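You operate a simulated robot arm through the tools that you are given. There is no shell and no other tool. Be economical: measure what you need, move in short steps, check, and stop when the job is done.

You are at the controls of a simulated robot arm. One attempt, no reset.

## Task
Put the long dark piece of wood on the top of the brown bench. Fetch the corner block with green dot and set it on top of the pale wooden block. Take the round pad with yellow back and leave it on the glass pane tinted grey. Put the teal rag with white band in the carton marked fragile. Fetch the low blue pot marked oil size and set it on the top of the yellow cupboard. Take the round pad with orange band and leave it on the silver sample panel. Any order will do.

The check looks at the end state, three seconds after you hand in, the way a careful person would. Anything else that was tipped, shoved, dropped, spilled or broken makes it a failure.

## Robot
A 7-joint arm with a two-finger parallel gripper on a trunk, on a base that drives. Base frame: it is fixed to the floor where the robot stands at the start and does not move with it; the origin is under the middle of the robot, x ahead of it, y to its left, z up; the surface under the hand at the start is at about z = 922. Units: mm, rad, N and s.
With the tool pointing down near the work surface it reaches from about 220 to 700 mm from the robot's upright axis, wherever it stands. Its first joint turns from -2.897 to 2.897 rad. Places, roughly: carton marked fragile [-3750, -1250, 1000]; corner block with green dot (6x6x6 cm) [500, -400, 1000]; glass pane tinted grey (16x12x1 cm) [-2900, 1400, 1000]; long dark piece of wood (12x4x3 cm) [600, 0, 900]; low blue pot marked oil size [-3250, 1000, 1000]; pale wooden block (17x9x5 cm) [-2700, 200, 1000]; round pad with orange band (6x6x4 cm) [0, -3400, 900]; round pad with yellow back (7x7x4 cm) [300, 1400, 800]; silver sample panel (10x10x2 cm) [200, -3100, 900]; teal rag with white band (7x6x3 cm) [-1200, 1900, 700]; top of the brown bench [-2900, 900, 1000]; top of the yellow cupboard [-4200, -1800, 1400]. Payload 3.43 kg.
Tool frame: the origin (TCP) lies between the finger pads and is the grasp point; the fingertips stand 30 mm ahead of it; z points along the fingers, y is the line along which they close. The gripper opens to 94 mm. The fingers are 28 mm wide and 10 mm thick; the gripper's body (50 by 96 mm) begins 55 mm behind the TCP.
Orientation is that of the tool frame in the base frame, as [roll, pitch, yaw] about the fixed x, y, z axes, in that order (R = Rz(yaw) Ry(pitch) Rx(roll)). With the fingers straight down and closing along the base's y, the tool's x points along the base's -x, its y along +y and its z along -z.

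## Interface
- The arm moves only by the tool play_rows. Its argument "targets" is text: rows parted by semicolons, each of 6 numbers parted by spaces: the shift along the base's x, y, z in units of 20 mm (1.0 is 20 mm), then the turn, a rotation vector about the base's x, y, z in units of 4 degrees (1.0 is 4 degrees). In form: tx ty tz rx ry rz; .... A call has 1 to 20 rows; each row shifts and turns the commanded pose from where the row before left it. "hand" is the closure in counts, from 0 (fully open) to 255 (shut), set as the call begins (left out, the last holds). A call with a number of a shift or a turn outside -1 to 1 is refused whole. A row lasts 0.2 s, in which the tool goes at most 50 mm and 0.15 rad; a call with a longer step from one row to the next is refused whole, and so is a gripper value outside its range. Where a pose cannot be reached the arm comes as near as it can. A force on the tool above 40 N (or 10 N above the force at the start of the call, whichever is more), or a blocked arm, ends the call early, and 0.2 s more pass. The fingers move at their own pace (about 108 mm/s each) and stop on an object; they squeeze with about 37 N. The grip force told is the motor's: it shows also when the fingers shut on nothing. Time passes only in rows, and 0.2 s behind the last, so rows that do not move let the fingers close. The reply holds the time, the measured pose of the TCP, the force on the tool along the base axes, the opening and the grip force, in the units named above and with some noise, with the torque about the TCP (base axes, N m) and any sound that the robot's microphone picked up.
- Cameras (640 x 400 px; columns grow to the right, rows downward): "scene" is now at [385.9, -72.7, 1395.8]; the picture's right is [0.00, -0.17, 0.99], its down [-0.36, 0.92, 0.16] and it looks along [-0.93, -0.36, -0.06] (base axes); focal length 214 px, centre (320, 200). "wrist" rides on the gripper at [76, 14, -102] in the tool frame; the picture's right is [-0.18, 0.98, 0.00], its down [-0.75, -0.14, -0.64] and it looks along [-0.63, -0.12, 0.77] (tool axes); focal length 243 px, centre (320, 200). There is no depth. A picture from a camera that has moved, and an enlarged one, comes with that camera's place and axes in the base frame and with its lens.
- grab_frame(camera): a new picture of that camera. The clock stands still meanwhile.
- raise_lower(by): slides the trunk up (or, below 0, down) by that many mm; the arm and the scene camera ride with it, the base frame stays. It gives what a move gives, with no picture.
- steer(legs): drives the robot by 1 to 6 legs, each [ahead, left, turn to the left] in mm, mm and rad, along the robot's own axes; the way and the turn of a leg run together, so that a leg with both is an arc; at most 1500 mm and 3.142 rad a leg. The arm and the cameras ride along, it lands a little off, and it stops where it bumps. It gives what a move gives.
- aim_head(pan, tilt): turns the head with the scene camera to pan (to the left, within 1.396 rad either way) and tilt (down, from -0.506 to 1.204), counted from straight ahead of the robot. It gives what a move gives.
- inspect(camera, box): a new picture of the part [left, top, right, bottom] of that camera's present view, enlarged. The clock stands still meanwhile.
- job_done(): hands the job in; it is judged then, once.

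Go step by step. Nothing tells you exact positions but the pictures and the camera data: compare them with the known pose of the tool, close in by small moves and look again before you grip or let go. The budget is 186 turns and 164 pictures, counting those below and the enlarged ones. Unless the task says otherwise, let go and move clear before handing in, and close with one line.

The tools are called after "Request:" as a command line: name --argument value ..., lists and objects as JSON in quotes. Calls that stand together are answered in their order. play_rows: Moves the arm, as the interface text tells. Its arguments: {"type":"object","properties":{"targets":{"type":"string"},"hand":{"type":"number"}},"required":["targets"]} The other tools are called the same way: raise_lower (by) slides the trunk up or down; steer (legs) drives the base; aim_head (pan, tilt) turns the head that bears the scene camera; grab_frame (camera) takes a picture; inspect (camera, box) takes an enlarged picture of a part of a camera's view; job_done () hands the job in.

At the start:

```text
t: 0.0
tool_pos: [377.3, -19.2, 1274.1]
ee_rot: [3.141, 0.001, -3.141]
ft_force: [0.4, 0.3, -0.5]
torque: [-0.02, 0.01, 0.03]
grip_width: 94.0
gripper_force: 0.1
trunk travel left (down, up): [-400.0, 190.0]
robot x, y, heading: [0.1, 2.7, 0.0]
head pan, tilt: [-1.4, 1.201]
```

scene: 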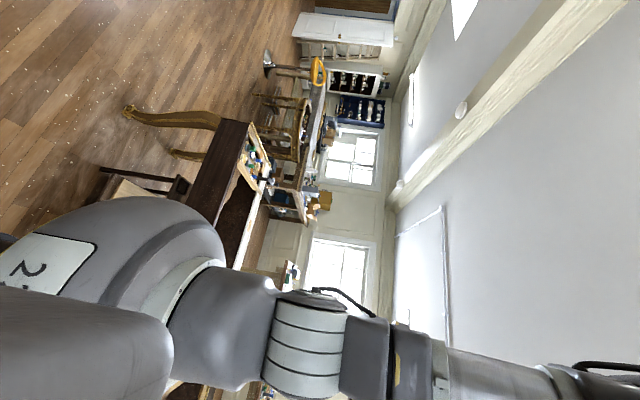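
wrist: 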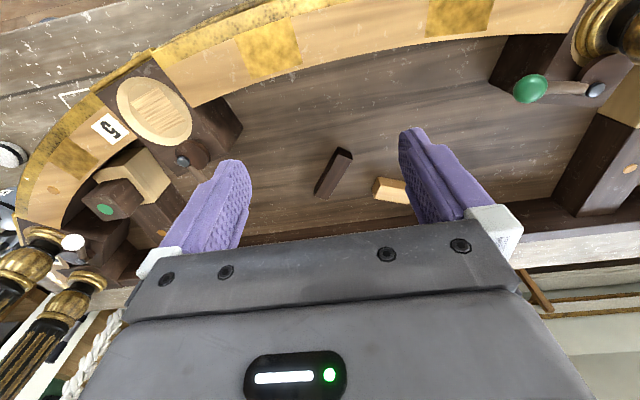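

I see the workbench in the wrist view with the dark wood piece ahead and the green-dot block to the side. I'll aim the head forward and down to look.

Request:
aim_head --pan 0 --tilt 0.6

Request:
grab_frame --camera "scene"

Request:
inspect --camera "wrist" --box '[0, 60, 440, 320]'

```text
t: 1.5
tool_pos: [378.0, -20.2, 1274.1]
ee_rot: [-3.141, -0.001, 3.141]
ft_force: [0.8, 0.0, -0.7]
torque: [0.03, -0.06, -0.03]
grip_width: 94.0
gripper_force: 0.1
trunk travel left (down, up): [-400.0, 190.0]
robot x, y, heading: [-0.4, -0.4, 0.002]
head pan, tilt: [0.0, 0.6]
```

```text
161 pictures are left
camera scene: at [430.4, -17.6, 1316.9], right [0.0, -1.0, 0.0], down [-0.82, 0.0, 0.57], along [-0.57, 0.0, -0.82], focal length 214 px, centre (320, 200)
```

scene: 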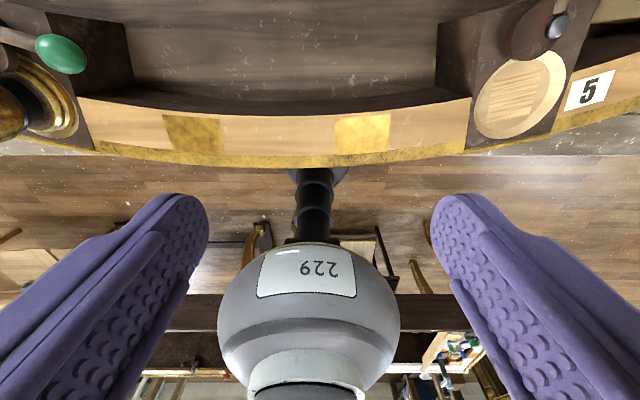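

```text
1.45 times, centred on (220, 190) of wrist
camera zoom: at [301.0, -4.9, 1376.7], right [0.18, 0.98, 0.0], down [0.75, -0.14, 0.64], along [0.63, -0.12, -0.77], focal length 353 px, centre (466, 214)
```

zoom: 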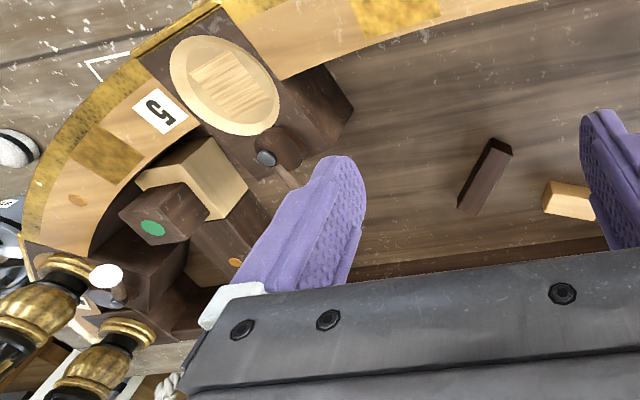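

The scene camera's head is mounted so that it looks 90° further down than its tilt says. I'll tilt it fully up for a forward look.

Request:
aim_head --pan 0 --tilt -0.506

Request:
grab_frame --camera "scene"

Request:
aim_head --pan -0.9 --tilt -0.3

Request:
grab_frame --camera "scene"

```text
t: 2.9
tool_pos: [378.2, -18.2, 1274.1]
ee_rot: [-3.141, 0.0, -3.141]
ft_force: [-0.2, 0.5, 0.1]
torque: [0.01, 0.03, 0.0]
grip_width: 93.8
gripper_force: 0.1
trunk travel left (down, up): [-400.0, 190.0]
robot x, y, heading: [-3.3, -0.7, 0.001]
head pan, tilt: [0.0, -0.499]
```

```text
159 pictures are left
camera scene: at [525.7, -17.6, 1338.2], right [0.0, -1.0, 0.0], down [-0.88, 0.0, -0.48], along [0.48, 0.0, -0.88], focal length 214 px, centre (320, 200)
```

scene: 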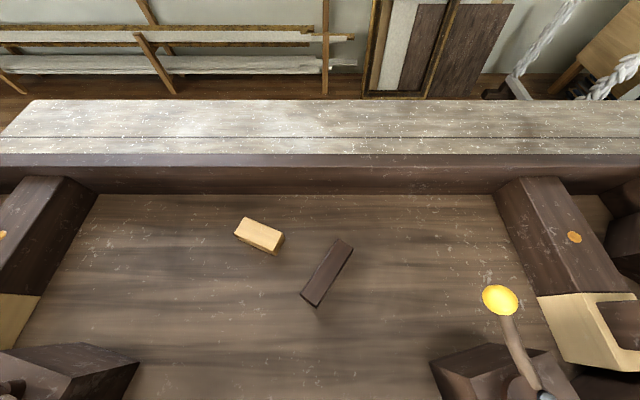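

```text
t: 4.1
tool_pos: [377.4, -19.0, 1273.9]
ee_rot: [-3.141, 0.001, 3.14]
ft_force: [0.4, -0.4, 0.4]
torque: [-0.02, -0.01, 0.01]
grip_width: 94.0
gripper_force: 0.0
trunk travel left (down, up): [-400.0, 190.0]
robot x, y, heading: [-2.1, 1.4, 0.003]
head pan, tilt: [-0.901, -0.3]
```

```text
158 pictures are left
camera scene: at [511.2, -79.1, 1356.4], right [0.0, -0.62, 0.78], down [-0.96, -0.23, -0.18], along [0.3, -0.75, -0.59], focal length 214 px, centre (320, 200)
```

scene: 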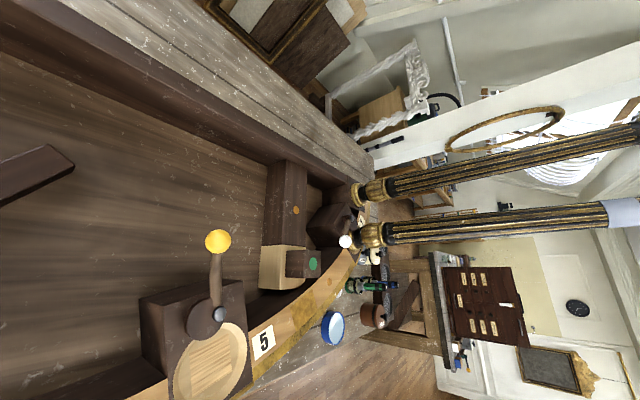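

The dark wood lies at about (594, -30), long axis about -30° from x. I'll move above it with the fingers turned across it.

Request:
play_rows --targets "0.9 -0.046 -0.93 0 0 -0.617;0.9 -0.046 -0.93 0 0 -0.617;0.9 -0.046 -0.93 0 0 -0.617;0.9 -0.046 -0.93 0 0 -0.617;0.9 -0.046 -0.93 0 0 -0.617;0.9 -0.046 -0.93 0 0 -0.617;0.9 -0.046 -0.93 0 0 -0.617;0.9 -0.046 -0.93 0 0 -0.617;0.9 -0.046 -0.93 0 0 -0.617;0.9 -0.046 -0.93 0 0 -0.617;0.9 -0.046 -0.93 0 0 -0.617;0.9 -0.046 -0.93 0 0 -0.617;0 0 0 0 0 0" --hand 0

Request:
grab_frame --camera "wrist"

Request:
aim_head --pan 0 --tilt -0.2

Request:
grab_frame --camera "scene"

```text
t: 6.9
tool_pos: [594.0, -28.9, 1051.6]
ee_rot: [-3.141, 0.002, 2.623]
ft_force: [-0.3, 0.4, -1.0]
torque: [-0.02, -0.05, -0.01]
grip_width: 94.0
gripper_force: 0.1
trunk travel left (down, up): [-400.0, 190.0]
robot x, y, heading: [2.4, -0.3, -0.001]
head pan, tilt: [-0.901, -0.3]
```

```text
157 pictures are left
camera wrist: at [534.3, 21.4, 1154.1], right [0.65, 0.76, 0.0], down [0.59, -0.5, 0.64], along [0.49, -0.42, -0.77], focal length 243 px, centre (320, 200)
```

wrist: 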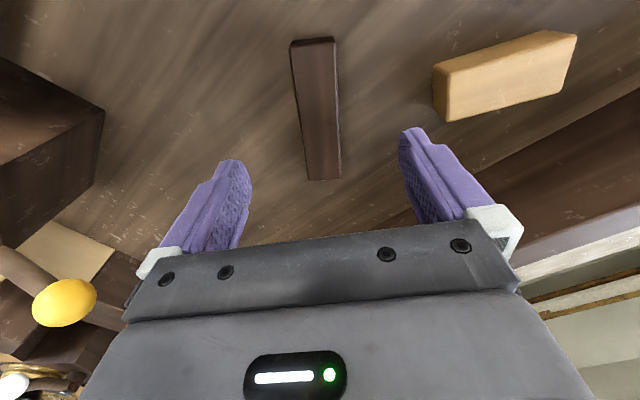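

```text
t: 8.1
tool_pos: [594.3, -30.1, 1051.7]
ee_rot: [3.141, -0.001, 2.625]
ft_force: [0.2, -0.4, 0.5]
torque: [-0.01, 0.01, -0.01]
grip_width: 94.0
gripper_force: 0.0
trunk travel left (down, up): [-400.0, 190.0]
robot x, y, heading: [-0.7, -1.5, -0.001]
head pan, tilt: [0.0, -0.201]
```

```text
156 pictures are left
camera scene: at [702.9, -90.1, 1099.4], right [-0.49, -0.87, 0.0], down [-0.85, 0.48, -0.2], along [0.17, -0.1, -0.98], focal length 214 px, centre (320, 200)
```

scene: 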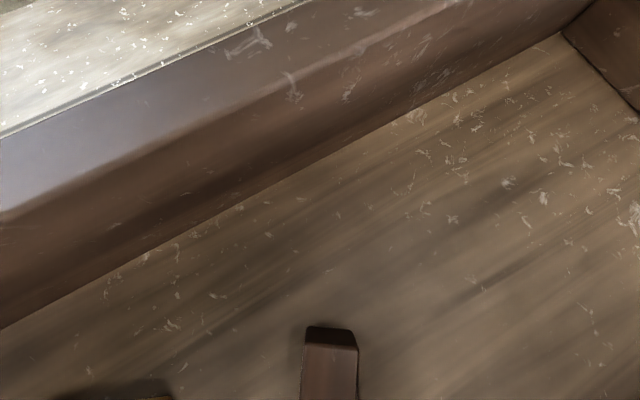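

The wood is centred near (600, -34) at about -36°. I'll trim the turn, go down and close.

Request:
play_rows --targets "0.15 -0.1 -0.7 0 0 -0.8;0.15 -0.1 -0.7 0 0 -0.7;0 0 -0.8 0 0 0;0 0 -0.8 0 0 0"

Request:
grab_frame --camera "wrist"

```text
t: 9.1
tool_pos: [601.5, -34.3, 990.9]
ee_rot: [3.141, 0.001, 2.521]
ft_force: [-0.6, -0.1, 0.8]
torque: [0.0, -0.06, -0.03]
grip_width: 93.9
gripper_force: 0.2
trunk travel left (down, up): [-400.0, 190.0]
robot x, y, heading: [-1.7, -0.4, -0.002]
head pan, tilt: [0.0, -0.201]
```

```text
155 pictures are left
camera wrist: at [546.4, 21.5, 1093.7], right [0.72, 0.69, 0.0], down [0.53, -0.55, 0.64], along [0.44, -0.46, -0.77], focal length 243 px, centre (320, 200)
```

wrist: 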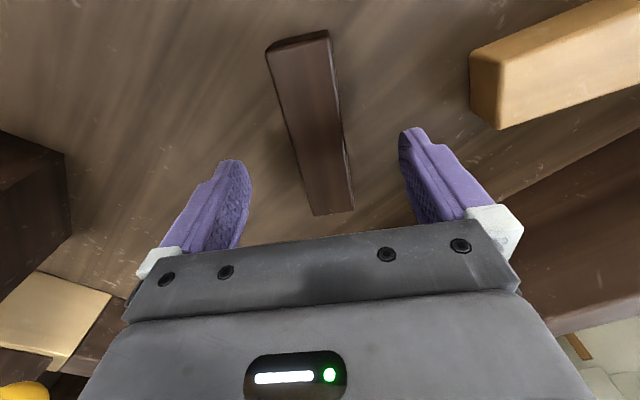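

Aligned. Descending to grasp and lift.

Request:
play_rows --targets "0 0 -0.85 0 0 0;0 0 -0.85 0 0 0"

Request:
play_rows --targets "0 0 0 0 0 0;0 0 0 0 0 0;0 0 0 0 0 0" --hand 255

Request:
play_rows --targets "0 0 1 0 0 0;0 0 1 0 0 0;-0.5 0 1 0 0 0;-1 0 1 0 0 0;-1 0 1 0 0 0;-1 0 1 0 0 0;-1 0 1 0 0 0;-1 0 1 0 0 0;-1 0 1 0 0 0;-1 0 1 0 0 0"

Request:
grab_frame --camera "wrist"

```text
t: 9.7
tool_pos: [600.0, -33.9, 956.9]
ee_rot: [3.141, 0.0, 2.519]
ft_force: [-0.8, -0.3, -0.3]
torque: [-0.01, 0.02, 0.01]
grip_width: 93.8
gripper_force: 0.1
trunk travel left (down, up): [-400.0, 190.0]
robot x, y, heading: [0.8, 0.9, -0.001]
head pan, tilt: [0.0, -0.201]
```

```text
t: 10.5
tool_pos: [600.2, -34.1, 957.4]
ee_rot: [3.141, 0.002, 2.519]
ft_force: [0.7, 0.0, 4.8]
torque: [-0.01, -0.01, 0.14]
grip_width: 34.1
gripper_force: 37.0
trunk travel left (down, up): [-400.0, 190.0]
robot x, y, heading: [0.8, 1.1, 0.002]
head pan, tilt: [0.0, -0.201]
```

```text
t: 12.7
tool_pos: [449.6, -34.3, 1156.5]
ee_rot: [-3.14, 0.0, 2.52]
ft_force: [-0.6, -0.1, 0.0]
torque: [0.02, -0.02, -0.01]
grip_width: 34.3
gripper_force: 36.9
trunk travel left (down, up): [-400.0, 190.0]
robot x, y, heading: [-1.2, -0.2, 0.001]
head pan, tilt: [0.0, -0.201]
```

```text
154 pictures are left
camera wrist: at [394.0, 22.9, 1259.2], right [0.72, 0.69, 0.0], down [0.53, -0.55, 0.64], along [0.44, -0.46, -0.77], focal length 243 px, centre (320, 200)
```

wrist: 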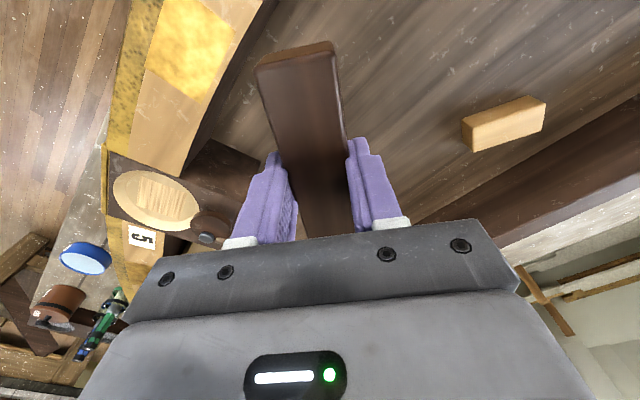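

The wood is held. Now I raise it and look around for the driving path.

Request:
play_rows --targets "0 0 1 0 0 0.9;0 0 1 0 0 0.9;0 0 1 0 0 0.9;0 0 1 0 0 0.9;0 0 1 0 0 0.9;0 0 1 0 0 0.9;0 0 1 0 0 0.9;0 0 1 0 0 0.9;0 0 1 0 0 0.9;0 0 1 0 0 0.9"

Request:
aim_head --pan 1.3 --tilt 1.2

Request:
grab_frame --camera "scene"

Request:
aim_head --pan 1.3 --tilt 0.4

Request:
grab_frame --camera "scene"

Request:
aim_head --pan -1.3 --tilt 0.4

Request:
grab_frame --camera "scene"

Request:
aim_head --pan -1.3 --tilt 1.2

Request:
grab_frame --camera "scene"

```text
t: 14.9
tool_pos: [449.2, -33.3, 1356.3]
ee_rot: [3.14, -0.001, -3.133]
ft_force: [0.2, 1.0, -0.8]
torque: [-0.02, 0.02, 0.03]
grip_width: 33.8
gripper_force: 37.2
trunk travel left (down, up): [-400.0, 190.0]
robot x, y, heading: [1.0, -0.4, -0.0]
head pan, tilt: [0.0, -0.201]
```

```text
t: 16.4
tool_pos: [450.7, -33.6, 1357.0]
ee_rot: [3.141, 0.001, -3.138]
ft_force: [-0.3, 1.0, -1.2]
torque: [0.0, -0.02, 0.01]
grip_width: 34.1
gripper_force: 37.0
trunk travel left (down, up): [-400.0, 190.0]
robot x, y, heading: [-2.9, 0.4, 0.0]
head pan, tilt: [1.3, 1.201]
```

```text
153 pictures are left
camera scene: at [457.0, 21.7, 1472.3], right [0.0, -0.27, -0.96], down [-0.36, -0.9, 0.25], along [-0.93, 0.34, -0.1], focal length 214 px, centre (320, 200)
```

scene: 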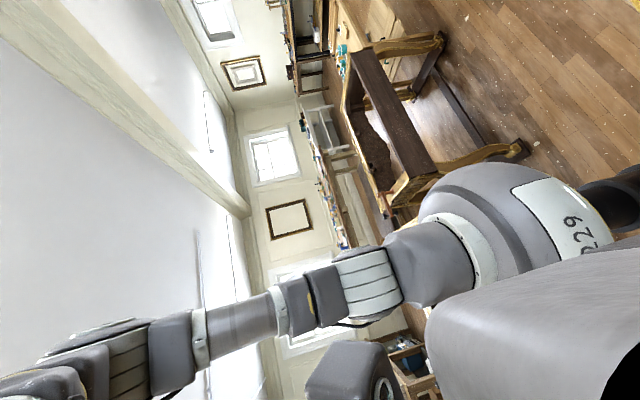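

```text
t: 17.5
tool_pos: [450.5, -34.4, 1355.9]
ee_rot: [3.141, 0.001, -3.135]
ft_force: [-0.2, 0.4, -0.7]
torque: [-0.01, 0.01, 0.03]
grip_width: 33.9
gripper_force: 37.2
trunk travel left (down, up): [-400.0, 190.0]
robot x, y, heading: [1.0, -3.8, -0.0]
head pan, tilt: [1.3, 0.4]
```

```text
152 pictures are left
camera scene: at [519.5, 57.4, 1462.5], right [0.0, -0.27, -0.96], down [-0.92, -0.38, 0.1], along [-0.4, 0.89, -0.25], focal length 214 px, centre (320, 200)
```

scene: 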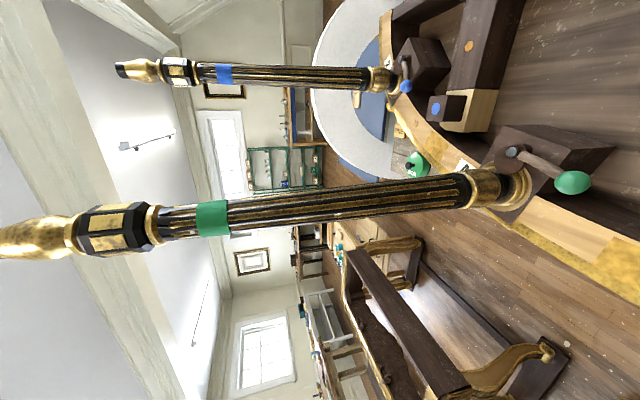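

```text
t: 19.9
tool_pos: [449.8, -34.0, 1355.8]
ee_rot: [-3.141, -0.001, -3.136]
ft_force: [-0.2, -0.3, -1.2]
torque: [0.02, -0.02, -0.01]
grip_width: 34.0
gripper_force: 36.4
trunk travel left (down, up): [-400.0, 190.0]
robot x, y, heading: [-1.3, -0.5, -0.005]
head pan, tilt: [-1.3, 0.4]
```

```text
151 pictures are left
camera scene: at [520.7, -121.1, 1462.5], right [0.0, -0.27, 0.96], down [-0.92, 0.37, 0.1], along [-0.38, -0.89, -0.25], focal length 214 px, centre (320, 200)
```

scene: 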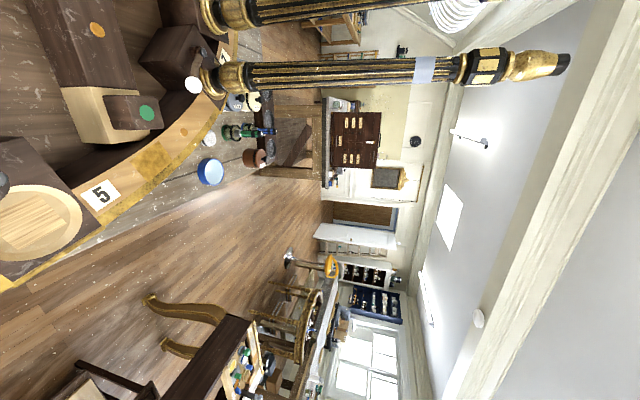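

```text
t: 21.0
tool_pos: [448.4, -35.2, 1355.3]
ee_rot: [3.141, -0.001, -3.137]
ft_force: [0.8, 0.7, -0.5]
torque: [-0.05, -0.02, 0.02]
grip_width: 34.1
gripper_force: 37.1
trunk travel left (down, up): [-400.0, 190.0]
robot x, y, heading: [1.3, 2.0, -0.003]
head pan, tilt: [-1.3, 1.201]
```

```text
150 pictures are left
camera scene: at [457.7, -86.1, 1472.3], right [0.0, -0.27, 0.96], down [-0.37, 0.9, 0.25], along [-0.93, -0.36, -0.1], focal length 214 px, centre (320, 200)
```

scene: 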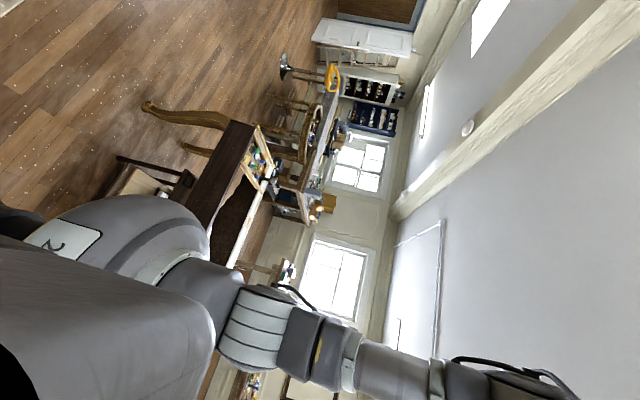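

The room: the work bench with tall columns is ahead, and tables stand behind at x≈-700, with open floor to the right-rear. I'll retract the arm, back up slightly and turn right.

Request:
play_rows --targets "-1 0 0 0 0 0;-1 0 0 0 0 0;-1 0 0 0 0 0;-1 0 0 0 0 0;-1 0 0 0 0 0;-1 0 0 0 0 0;-0.8 0.5 0 0 0 0;0 0.5 0 0 0 0;0 0.5 0 0 0 0"

Request:
steer --legs '[[-120, 0, 0], [0, 0, -1.57]]'

Request:
aim_head --pan -1.2 --tilt 0.0

Request:
grab_frame --camera "scene"

Request:
grab_frame --camera "wrist"

```text
t: 23.0
tool_pos: [313.2, -3.5, 1356.1]
ee_rot: [-3.141, 0.0, -3.133]
ft_force: [0.3, -0.3, -0.3]
torque: [-0.04, -0.02, -0.01]
grip_width: 33.9
gripper_force: 36.7
trunk travel left (down, up): [-400.0, 190.0]
robot x, y, heading: [0.4, -1.2, 0.003]
head pan, tilt: [-1.3, 1.201]
```

```text
t: 28.1
tool_pos: [-136.1, -312.9, 1357.0]
ee_rot: [-3.141, 0.0, 1.536]
ft_force: [0.1, -0.4, -0.9]
torque: [0.05, 0.01, 0.02]
grip_width: 34.0
gripper_force: 37.6
trunk travel left (down, up): [-400.0, 190.0]
robot x, y, heading: [-118.5, 1.9, -1.616]
head pan, tilt: [-1.3, 1.201]
```

```text
t: 29.5
tool_pos: [-135.7, -313.4, 1356.5]
ee_rot: [3.141, 0.001, 1.536]
ft_force: [0.4, 0.1, -0.7]
torque: [-0.01, 0.01, 0.0]
grip_width: 33.8
gripper_force: 36.7
trunk travel left (down, up): [-400.0, 190.0]
robot x, y, heading: [-120.6, 0.9, -1.613]
head pan, tilt: [-1.201, 0.0]
```

```text
149 pictures are left
camera scene: at [-226.1, -418.8, 1455.7], right [-0.36, 0.01, 0.93], down [0.04, 1.0, 0.0], along [-0.93, 0.03, -0.36], focal length 214 px, centre (320, 200)
```

scene: 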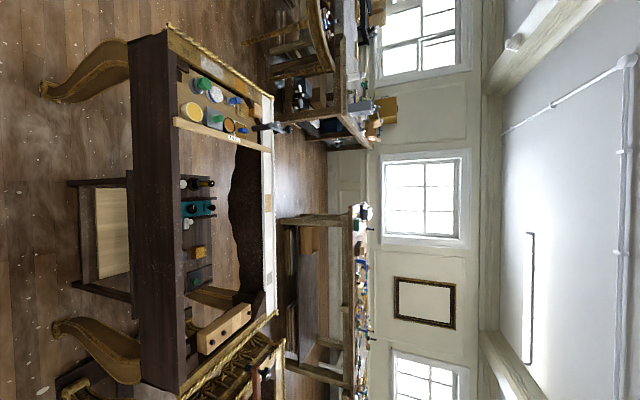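

```text
148 pictures are left
camera wrist: at [-120.0, -237.8, 1459.7], right [0.98, -0.22, 0.0], down [-0.17, -0.75, 0.64], along [-0.14, -0.63, -0.77], focal length 243 px, centre (320, 200)
```

wrist: 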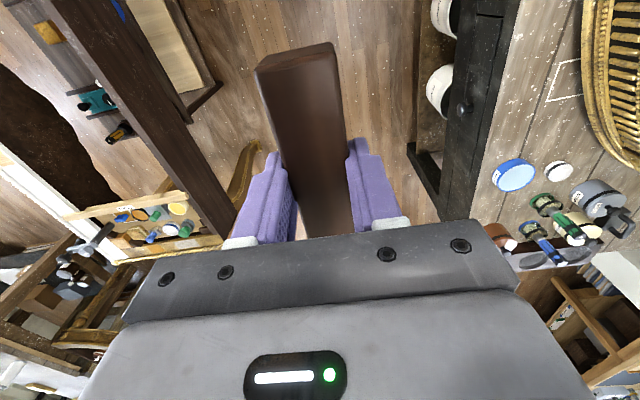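

Table behind spans y≈-880..300 and x≈-650..-1150. I zoom on the area beyond it to plan the route.

Request:
inspect --camera "scene" --box '[230, 0, 430, 400]'

Request:
steer --legs '[[1350, 0, 0]]'

Request:
grab_frame --camera "scene"

```text
1.00 times, centred on (330, 200) of scene (not enlarged: the box is as wide or as high as the picture)
camera zoom: at [-226.1, -418.8, 1455.7], right [-0.36, 0.01, 0.93], down [0.04, 1.0, 0.0], along [-0.93, 0.03, -0.36], focal length 214 px, centre (310, 200)
```

zoom: 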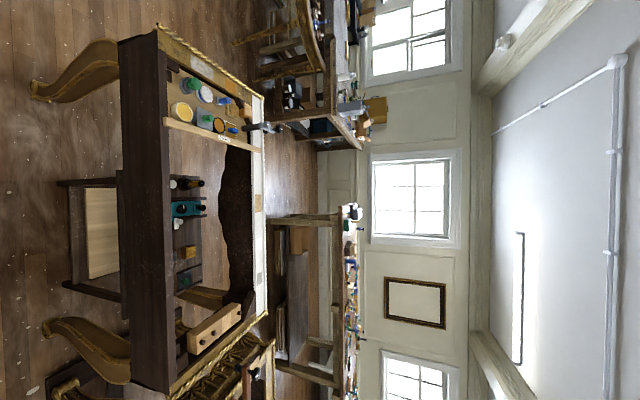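

```text
t: 36.3
tool_pos: [-194.4, -1662.1, 1356.4]
ee_rot: [3.142, 0.001, 1.533]
ft_force: [-0.2, 0.2, -0.4]
torque: [0.02, 0.0, -0.02]
grip_width: 34.1
gripper_force: 36.6
trunk travel left (down, up): [-400.0, 190.0]
robot x, y, heading: [-176.8, -1348.6, -1.613]
head pan, tilt: [-1.201, 0.0]
```

```text
146 pictures are left
camera scene: at [-285.1, -1767.1, 1455.6], right [-0.36, 0.01, 0.93], down [0.04, 1.0, 0.0], along [-0.93, 0.04, -0.36], focal length 214 px, centre (320, 200)
```

scene: 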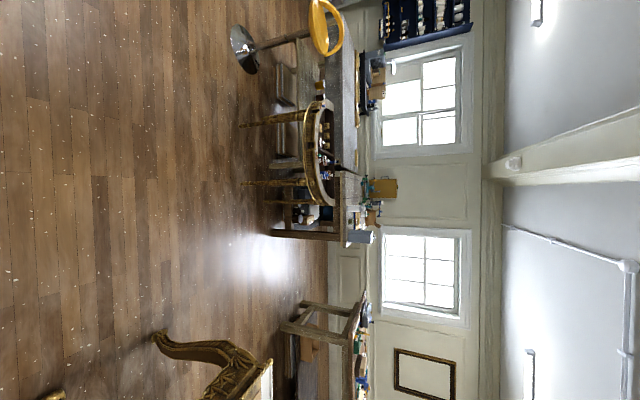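

The open path runs along y≈-1350 to x≈-1800, then up beside the brown bench (front edge x≈-2650). I'll turn right and drive on.

Request:
steer --legs '[[0, 0, -1.53], [1500, 0, 0]]'

Request:
grab_frame --camera "scene"

Request:
grab_frame --camera "wrist"

```text
t: 47.4
tool_pos: [-1973.6, -1377.6, 1356.5]
ee_rot: [-3.142, 0.0, 0.037]
ft_force: [-0.1, -0.1, -0.1]
torque: [-0.01, -0.04, -0.01]
grip_width: 34.1
gripper_force: 37.1
trunk travel left (down, up): [-400.0, 190.0]
robot x, y, heading: [-1664.5, -1370.6, -3.11]
head pan, tilt: [-1.201, 0.0]
```

```text
145 pictures are left
camera scene: at [-2088.5, -1295.7, 1455.6], right [-0.01, 0.36, 0.93], down [1.0, 0.04, 0.0], along [-0.03, 0.93, -0.36], focal length 214 px, centre (320, 200)
```

scene: 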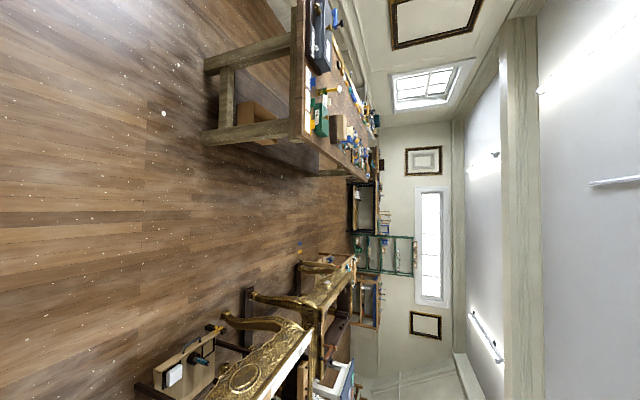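

```text
144 pictures are left
camera wrist: at [-1897.4, -1388.7, 1459.7], right [-0.15, -0.99, 0.0], down [-0.76, 0.11, 0.64], along [-0.63, 0.1, -0.77], focal length 243 px, centre (320, 200)
```

wrist: 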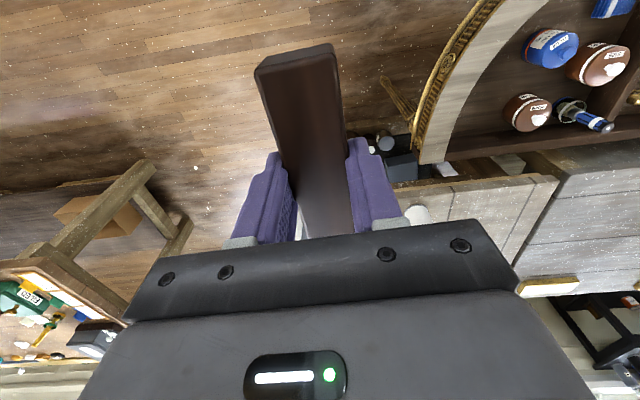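

The aisle in +y is clear. Drive in, turn right, and go along the brown bench.

Request:
steer --legs '[[350, 0, 0], [0, 0, -1.6], [1500, 0, 0], [350, 0, 0]]'

Request:
aim_head --pan 1.1 --tilt 0.0

Request:
grab_frame --camera "scene"

```text
t: 62.3
tool_pos: [-1998.2, 754.6, 1356.5]
ee_rot: [-3.141, -0.002, -1.577]
ft_force: [-0.1, 0.5, -1.1]
torque: [-0.07, -0.02, 0.03]
grip_width: 33.9
gripper_force: 37.0
trunk travel left (down, up): [-400.0, 190.0]
robot x, y, heading: [-2006.9, 438.0, 1.558]
head pan, tilt: [-1.201, 0.0]
```

```text
t: 64.5
tool_pos: [-1997.9, 753.5, 1355.8]
ee_rot: [3.141, -0.001, -1.577]
ft_force: [-0.4, 0.1, -1.2]
torque: [0.01, 0.01, -0.01]
grip_width: 34.0
gripper_force: 37.1
trunk travel left (down, up): [-400.0, 190.0]
robot x, y, heading: [-2008.2, 438.9, 1.555]
head pan, tilt: [1.1, 0.0]
```

```text
143 pictures are left
camera scene: at [-2080.6, 865.3, 1447.3], right [0.45, 0.0, -0.89], down [-0.01, -1.0, 0.0], along [-0.89, 0.01, -0.45], focal length 214 px, centre (320, 200)
```

scene: 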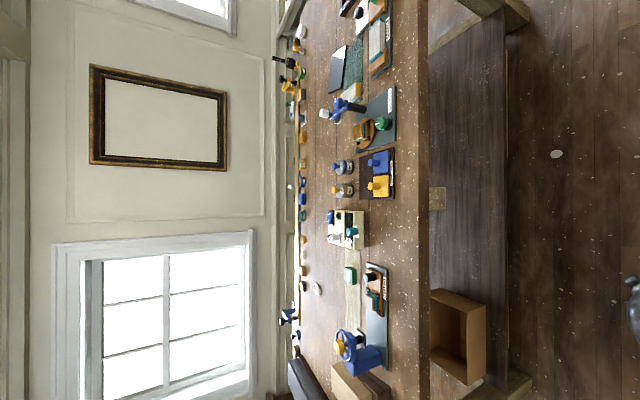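

I see the whole brown bench top. I'll zoom in to tell the items apart.

Request:
inspect --camera "scene" --box '[260, 0, 460, 130]'

Request:
inspect --camera "scene" --box '[260, 120, 460, 250]'

Request:
inspect --camera "scene" --box '[260, 260, 460, 390]'

```text
3.08 times, centred on (360, 65) of scene
camera zoom: at [-2080.6, 865.3, 1447.3], right [0.45, 0.0, -0.89], down [-0.01, -1.0, 0.0], along [-0.89, 0.01, -0.45], focal length 660 px, centre (197, 615)
```

zoom: 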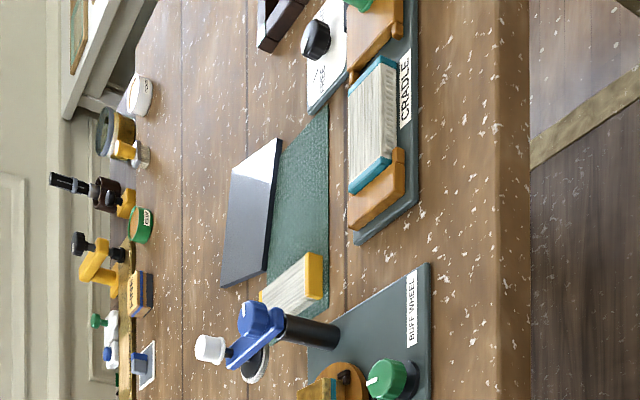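

```text
3.08 times, centred on (360, 185) of scene
camera zoom: at [-2080.6, 865.3, 1447.3], right [0.45, 0.0, -0.89], down [-0.01, -1.0, 0.0], along [-0.89, 0.01, -0.45], focal length 660 px, centre (197, 246)
```

zoom: 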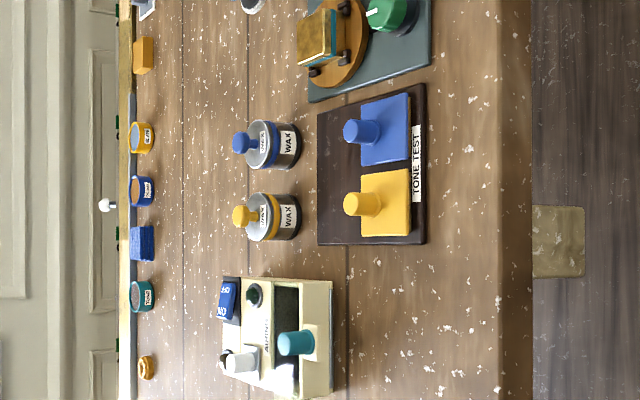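

```text
3.08 times, centred on (360, 325) of scene
camera zoom: at [-2080.6, 865.3, 1447.3], right [0.45, 0.0, -0.89], down [-0.01, -1.0, 0.0], along [-0.89, 0.01, -0.45], focal length 660 px, centre (197, -185)
```

zoom: 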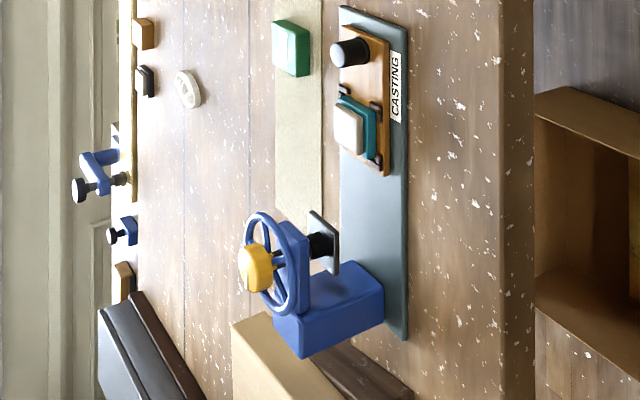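

The blue pot among the back-row items sits at about (-3250, 987); the free spot for the wood is near (-2550, 770). I check my own base size, since the pot is far from the bench edge.

Request:
aim_head --pan 0 --tilt 0.45

Request:
grab_frame --camera "scene"

Request:
steer --legs '[[200, 0, 0]]'

```text
t: 65.8
tool_pos: [-1999.1, 753.0, 1355.3]
ee_rot: [3.142, 0.001, -1.577]
ft_force: [0.2, -0.7, -1.1]
torque: [0.04, 0.02, 0.02]
grip_width: 34.1
gripper_force: 36.7
trunk travel left (down, up): [-400.0, 190.0]
robot x, y, heading: [-2008.4, 438.6, 1.554]
head pan, tilt: [0.0, 0.45]
```

```text
139 pictures are left
camera scene: at [-2000.8, 823.0, 1396.3], right [1.0, -0.01, 0.0], down [-0.01, -0.9, 0.44], along [0.0, -0.43, -0.9], focal length 214 px, centre (320, 200)
```

scene: 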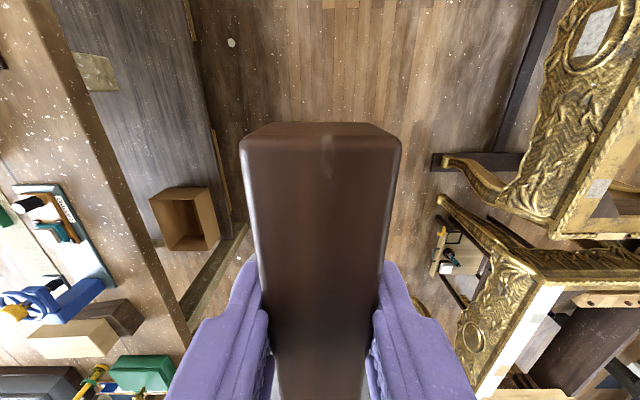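

```text
t: 67.4
tool_pos: [-1996.9, 954.1, 1354.8]
ee_rot: [3.14, -0.003, -1.577]
ft_force: [0.4, 0.5, -0.5]
torque: [-0.05, 0.0, 0.0]
grip_width: 34.0
gripper_force: 37.1
trunk travel left (down, up): [-400.0, 190.0]
robot x, y, heading: [-2005.4, 638.3, 1.559]
head pan, tilt: [0.0, 0.45]
```

Now bring the wood over the bench's free spot, still high.

Request:
play_rows --targets "-1 -0.46 0 0 0 0;-1 -0.46 0 0 0 0;-1 -0.46 0 0 0 0;-1 -0.46 0 0 0 0;-1 -0.46 0 0 0 0;-1 -0.46 0 0 0 0;-1 -0.46 0 0 0 0;-1 -0.46 0 0 0 0;-1 -0.46 0 0 0 0;-1 -0.46 0 0 0 0;-1 -0.46 0 0 0 0;-1 -0.46 0 0 0 0;-1 -0.46 0 0 0 0;-1 -0.46 0 0 0 0;-1 -0.46 0 0 0 0;-1 -0.46 0 0 0 0;-1 -0.46 0 0 0 0;-1 -0.46 0 0 0 0;-1 -0.46 0 0 0 0;-1 -0.46 0 0 0 0"

Request:
play_rows --targets "-1 0 -0.7 0 0 0;-1 0 -0.7 0 0 0;-1 0 -0.7 0 0 0;-1 0 -0.7 0 0 0;-1 0 -0.7 0 0 0;-1 0 -0.7 0 0 0;-0.9 0 -0.7 0 0 0;-0.6 0 -0.7 0 0 0"

Request:
grab_frame --camera "scene"

Request:
grab_frame --camera "wrist"

```text
t: 71.6
tool_pos: [-2397.6, 767.9, 1356.5]
ee_rot: [-3.139, 0.001, -1.576]
ft_force: [-0.1, 0.2, -0.7]
torque: [-0.04, 0.04, 0.02]
grip_width: 34.1
gripper_force: 37.1
trunk travel left (down, up): [-400.0, 190.0]
robot x, y, heading: [-1998.9, 640.2, 1.558]
head pan, tilt: [0.0, 0.45]
```

```text
t: 73.4
tool_pos: [-2548.2, 766.8, 1243.4]
ee_rot: [-3.139, 0.0, -1.577]
ft_force: [0.4, -0.3, -0.8]
torque: [0.01, 0.03, 0.01]
grip_width: 34.0
gripper_force: 36.6
trunk travel left (down, up): [-400.0, 190.0]
robot x, y, heading: [-2003.8, 634.9, 1.559]
head pan, tilt: [0.0, 0.45]
```

```text
138 pictures are left
camera scene: at [-2550.4, 837.1, 1283.3], right [1.0, -0.01, 0.0], down [-0.01, -0.9, 0.44], along [0.0, -0.44, -0.9], focal length 214 px, centre (320, 200)
```

scene: 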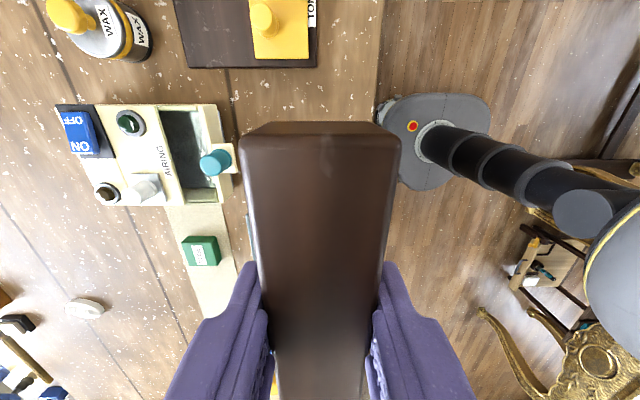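

```text
137 pictures are left
camera wrist: at [-2564.0, 691.1, 1346.7], right [-0.98, 0.19, 0.0], down [0.14, 0.75, 0.64], along [0.12, 0.63, -0.77], focal length 243 px, centre (320, 200)
```

wrist: 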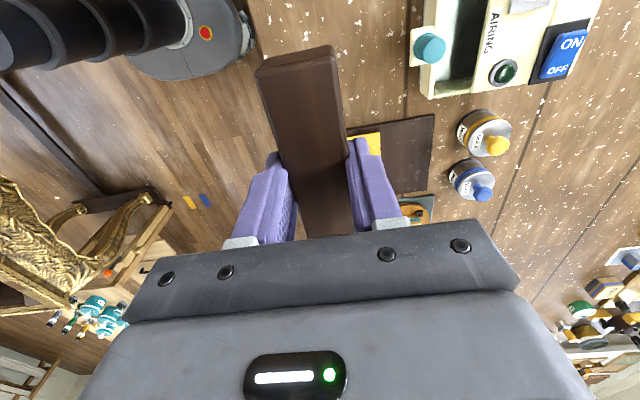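

The spot beneath is free. Lowering the wood to the bench.

Request:
play_rows --targets "0 0 -1 0 0 0;0 0 -1 0 0 0;0 0 -1 0 0 0;0 0 -1 0 0 0;0 0 -1 0 0 0;0 0 -1 0 0 0;0 0 -1 0 0 0;0 0 -1 0 0 0;0 0 -1 0 0 0;0 0 -1 0 0 0;0 0 -1 0 0 0;0 0 -1 0 0 0;0 0 -0.7 0 0 0"

Request:
grab_frame --camera "wrist"

Request:
play_rows --targets "0 0 -0.2 0 0 0;0 0 -0.2 0 0 0;0 0 -0.2 0 0 0;0 0 -0.2 0 0 0;0 0 -0.2 0 0 0;0 0 -0.2 0 0 0;0 0 -0.2 0 0 0;0 0 -0.2 0 0 0"

```text
t: 76.2
tool_pos: [-2546.4, 766.6, 991.6]
ee_rot: [3.14, -0.001, -1.576]
ft_force: [-0.9, 0.8, -0.8]
torque: [-0.01, 0.0, -0.01]
grip_width: 33.9
gripper_force: 37.0
trunk travel left (down, up): [-400.0, 190.0]
robot x, y, heading: [-2005.9, 639.8, 1.557]
head pan, tilt: [0.0, 0.45]
```

```text
136 pictures are left
camera wrist: at [-2562.4, 690.6, 1094.3], right [-0.98, 0.19, 0.0], down [0.15, 0.75, 0.64], along [0.12, 0.63, -0.77], focal length 243 px, centre (320, 200)
```

wrist: 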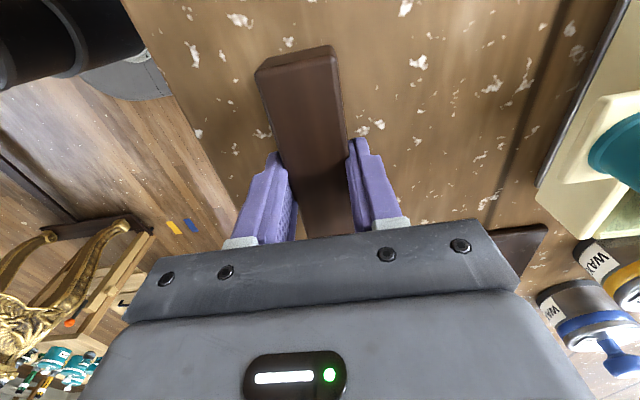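

```text
t: 77.0
tool_pos: [-2549.0, 767.6, 984.5]
ee_rot: [3.135, 0.002, -1.575]
ft_force: [6.4, -1.9, 23.4]
torque: [0.11, -0.58, -0.07]
grip_width: 33.9
gripper_force: 37.1
trunk travel left (down, up): [-400.0, 190.0]
robot x, y, heading: [-2003.5, 637.5, 1.559]
head pan, tilt: [0.0, 0.45]
stopped in row 4: the force on the tool passed its limit at 46 N (the readings are from after the stop); the commanded pose is now the measured one
```

It is resting on the bench. Release and rise.

Request:
play_rows --targets "0 0 0 0 0 0;0 0 0 0 0 0;0 0 0 0 0 0" --hand 0

Request:
play_rows --targets "0 0 1 0 0 0;0 0 1 0 0 0;0 0 1 0 0 0;0 0 1 0 0 0;0 0 1 0 0 0;0 0 1 0 0 0;0 0 1 0 0 0;0 0 1 0 0 0;0 0 1 0 0 0;0 0 1 0 0 0;0 0 1 0 0 0;0 0 1 0 0 0"

Request:
grab_frame --camera "scene"

Request:
aim_head --pan 0.8 --tilt -0.2

Request:
grab_frame --camera "scene"

```text
t: 77.8
tool_pos: [-2550.6, 767.7, 982.0]
ee_rot: [3.136, 0.0, -1.575]
ft_force: [-0.3, -0.3, 0.6]
torque: [0.0, -0.02, 0.01]
grip_width: 94.0
gripper_force: 0.2
trunk travel left (down, up): [-400.0, 190.0]
robot x, y, heading: [-2003.3, 641.4, 1.557]
head pan, tilt: [0.0, 0.45]
```

```text
t: 80.4
tool_pos: [-2548.0, 767.6, 1222.1]
ee_rot: [3.137, 0.0, -1.576]
ft_force: [-0.6, 0.0, -0.4]
torque: [0.01, 0.02, 0.0]
grip_width: 94.3
gripper_force: 0.2
trunk travel left (down, up): [-400.0, 190.0]
robot x, y, heading: [-2004.2, 637.4, 1.558]
head pan, tilt: [0.0, 0.45]
```

```text
135 pictures are left
camera scene: at [-2550.7, 838.1, 1262.2], right [1.0, -0.01, 0.0], down [0.0, -0.9, 0.44], along [-0.01, -0.44, -0.9], focal length 214 px, centre (320, 200)
```

scene: 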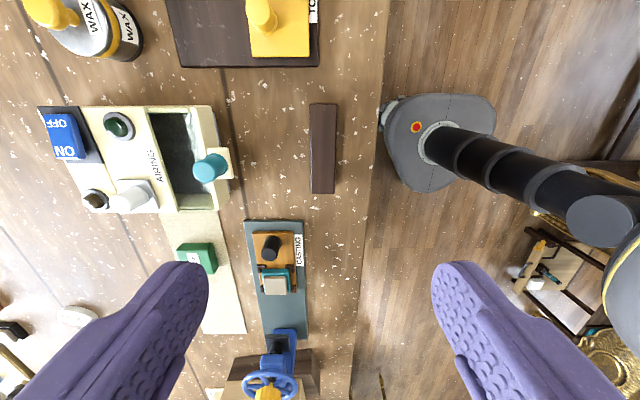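

```text
t: 81.5
tool_pos: [-2548.8, 767.4, 1222.1]
ee_rot: [3.137, 0.001, -1.576]
ft_force: [1.0, 0.0, -0.8]
torque: [-0.01, -0.01, -0.03]
grip_width: 94.0
gripper_force: 0.1
trunk travel left (down, up): [-400.0, 190.0]
robot x, y, heading: [-2004.9, 639.8, 1.558]
head pan, tilt: [0.799, -0.201]
```

```text
134 pictures are left
camera scene: at [-2610.2, 897.5, 1295.7], right [0.69, 0.0, -0.72], down [-0.15, -0.98, -0.14], along [-0.7, 0.2, -0.68], focal length 214 px, centre (320, 200)
```

scene: 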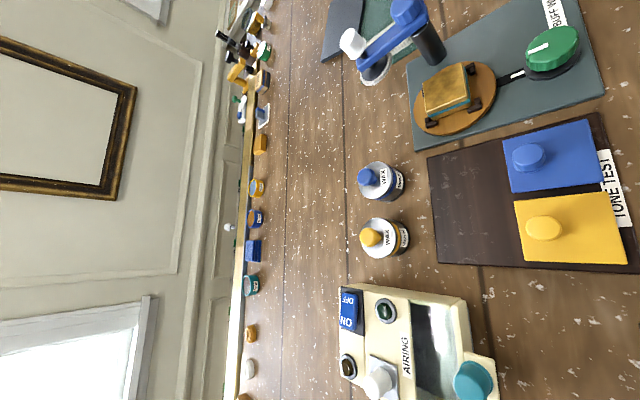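

The wood lies well on the bench top. Next is the pot; I zoom in on it.

Request:
inspect --camera "scene" --box '[215, 160, 315, 225]'

Request:
inspect --camera "scene" --box '[215, 225, 315, 290]'

```text
6.15 times, centred on (265, 192) of scene
camera zoom: at [-2610.2, 897.5, 1295.7], right [0.69, 0.0, -0.72], down [-0.15, -0.98, -0.14], along [-0.7, 0.2, -0.68], focal length 1320 px, centre (658, 246)
```

zoom: 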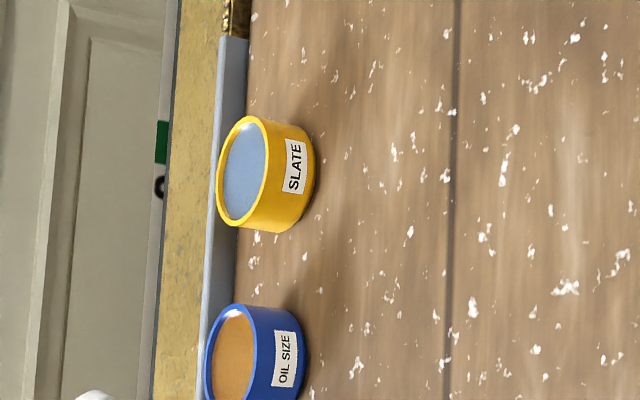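

```text
6.15 times, centred on (265, 258) of scene
camera zoom: at [-2610.2, 897.5, 1295.7], right [0.69, 0.0, -0.72], down [-0.15, -0.98, -0.14], along [-0.7, 0.2, -0.68], focal length 1320 px, centre (658, -154)
```

zoom: 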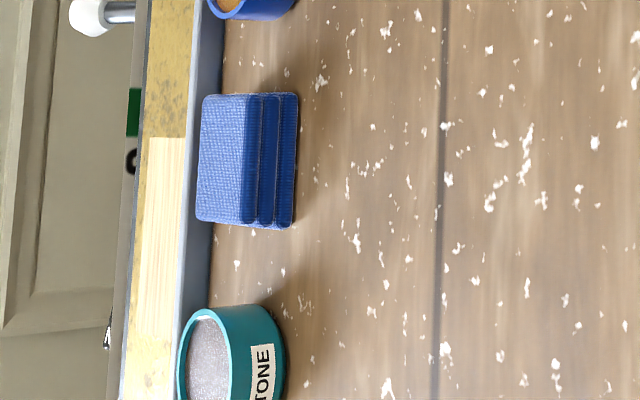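

Pot "OIL SIZE" confirmed at about (-3250, 982), an open pot, so it must stay level. It's ~780 mm in from the bench edge, so I'll retract, face the bench at y≈985 and move as close as I can.

Request:
play_rows --targets "1 0 0.7 0 0 0;1 0 0.7 0 0 0;1 0 0.7 0 0 0;1 0 0.7 0 0 0;1 0 0.7 0 0 0;1 0 0.7 0 0 0;0.9 0 0.7 0 0 0;0.6 0 0.7 0 0 0"

Request:
play_rows --targets "1 0.46 0 0 0 0;1 0.46 0 0 0 0;1 0.46 0 0 0 0;1 0.46 0 0 0 0;1 0.46 0 0 0 0;1 0.46 0 0 0 0;1 0.46 0 0 0 0;1 0.46 0 0 0 0;1 0.46 0 0 0 0;1 0.46 0 0 0 0;1 0.46 0 0 0 0;1 0.46 0 0 0 0;1 0.46 0 0 0 0;1 0.46 0 0 0 0;1 0.46 0 0 0 0;1 0.46 0 0 0 0;1 0.46 0 0 0 0;1 0.46 0 0 0 0;1 0.46 0 0 0 0;1 0.46 0 0 0 0"

Request:
steer --legs '[[345, 0, 0], [0, 0, 1.583]]'

Request:
aim_head --pan 0 --tilt 0.3

Request:
grab_frame --camera "scene"

```text
t: 83.3
tool_pos: [-2399.5, 768.4, 1334.0]
ee_rot: [3.136, 0.0, -1.578]
ft_force: [0.2, 0.6, -0.1]
torque: [0.0, 0.06, -0.07]
grip_width: 94.1
gripper_force: 0.1
trunk travel left (down, up): [-400.0, 190.0]
robot x, y, heading: [-2004.0, 641.5, 1.56]
head pan, tilt: [0.799, -0.201]
```

```text
t: 87.5
tool_pos: [-1998.2, 952.6, 1333.1]
ee_rot: [3.135, 0.002, -1.576]
ft_force: [-0.3, 0.4, -0.3]
torque: [-0.03, 0.02, 0.01]
grip_width: 94.0
gripper_force: 0.0
trunk travel left (down, up): [-400.0, 190.0]
robot x, y, heading: [-2002.7, 637.7, 1.562]
head pan, tilt: [0.799, -0.201]
```

```text
t: 93.6
tool_pos: [-2313.9, 970.5, 1333.4]
ee_rot: [3.136, 0.0, 0.017]
ft_force: [0.7, 0.7, 0.3]
torque: [0.01, 0.02, -0.02]
grip_width: 93.9
gripper_force: 0.0
trunk travel left (down, up): [-400.0, 190.0]
robot x, y, heading: [-1999.7, 971.9, -3.131]
head pan, tilt: [0.799, -0.201]
```

```text
t: 94.7
tool_pos: [-2314.3, 970.5, 1333.5]
ee_rot: [3.136, -0.001, 0.015]
ft_force: [0.2, 0.3, 0.2]
torque: [-0.02, -0.01, 0.02]
grip_width: 94.2
gripper_force: 0.1
trunk travel left (down, up): [-400.0, 190.0]
robot x, y, heading: [-2000.4, 973.2, -3.133]
head pan, tilt: [0.0, 0.3]
```

```text
131 pictures are left
camera scene: at [-2398.5, 971.8, 1371.5], right [-0.02, 1.0, -0.01], down [0.96, 0.02, 0.3], along [0.3, 0.0, -0.96], focal length 214 px, centre (320, 200)
```

scene: 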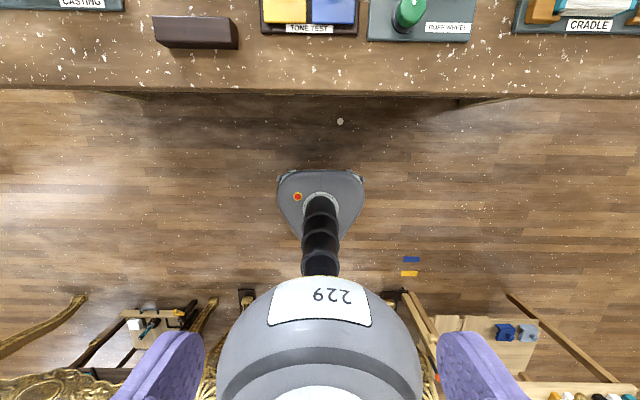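

The base is clear to slide its front under the bench overhang; I'll raise the trunk so the shoulder clears the top, then move in.

Request:
raise_lower --by 120

Request:
steer --legs '[[310, -8, 0]]'

Request:
grab_frame --camera "scene"

```text
t: 96.2
tool_pos: [-2314.6, 970.5, 1454.1]
ee_rot: [3.138, 0.0, 0.014]
ft_force: [0.6, 0.6, -0.1]
torque: [0.03, 0.01, 0.03]
grip_width: 94.2
gripper_force: 0.0
trunk travel left (down, up): [-520.0, 70.0]
robot x, y, heading: [-2000.9, 975.0, -3.135]
head pan, tilt: [0.0, 0.3]
```

```text
t: 98.3
tool_pos: [-2620.7, 973.6, 1453.3]
ee_rot: [3.136, 0.0, 0.023]
ft_force: [-0.1, -0.2, 0.4]
torque: [-0.01, -0.05, -0.02]
grip_width: 94.1
gripper_force: 0.0
trunk travel left (down, up): [-520.0, 70.0]
robot x, y, heading: [-2306.1, 977.5, -3.126]
head pan, tilt: [0.0, 0.3]
```

```text
130 pictures are left
camera scene: at [-2706.2, 974.4, 1491.2], right [-0.02, 1.0, -0.01], down [0.95, 0.02, 0.3], along [0.3, 0.0, -0.95], focal length 214 px, centre (320, 200)
```

scene: 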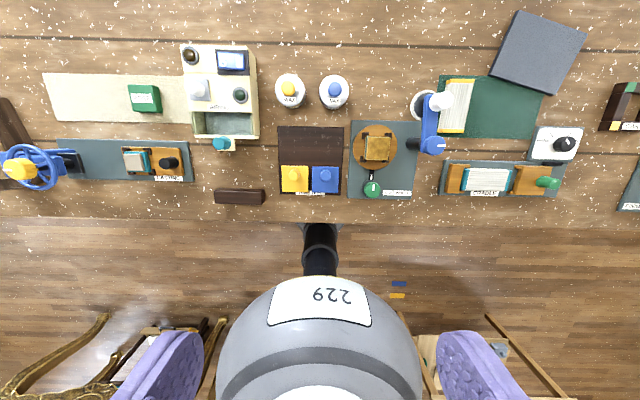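

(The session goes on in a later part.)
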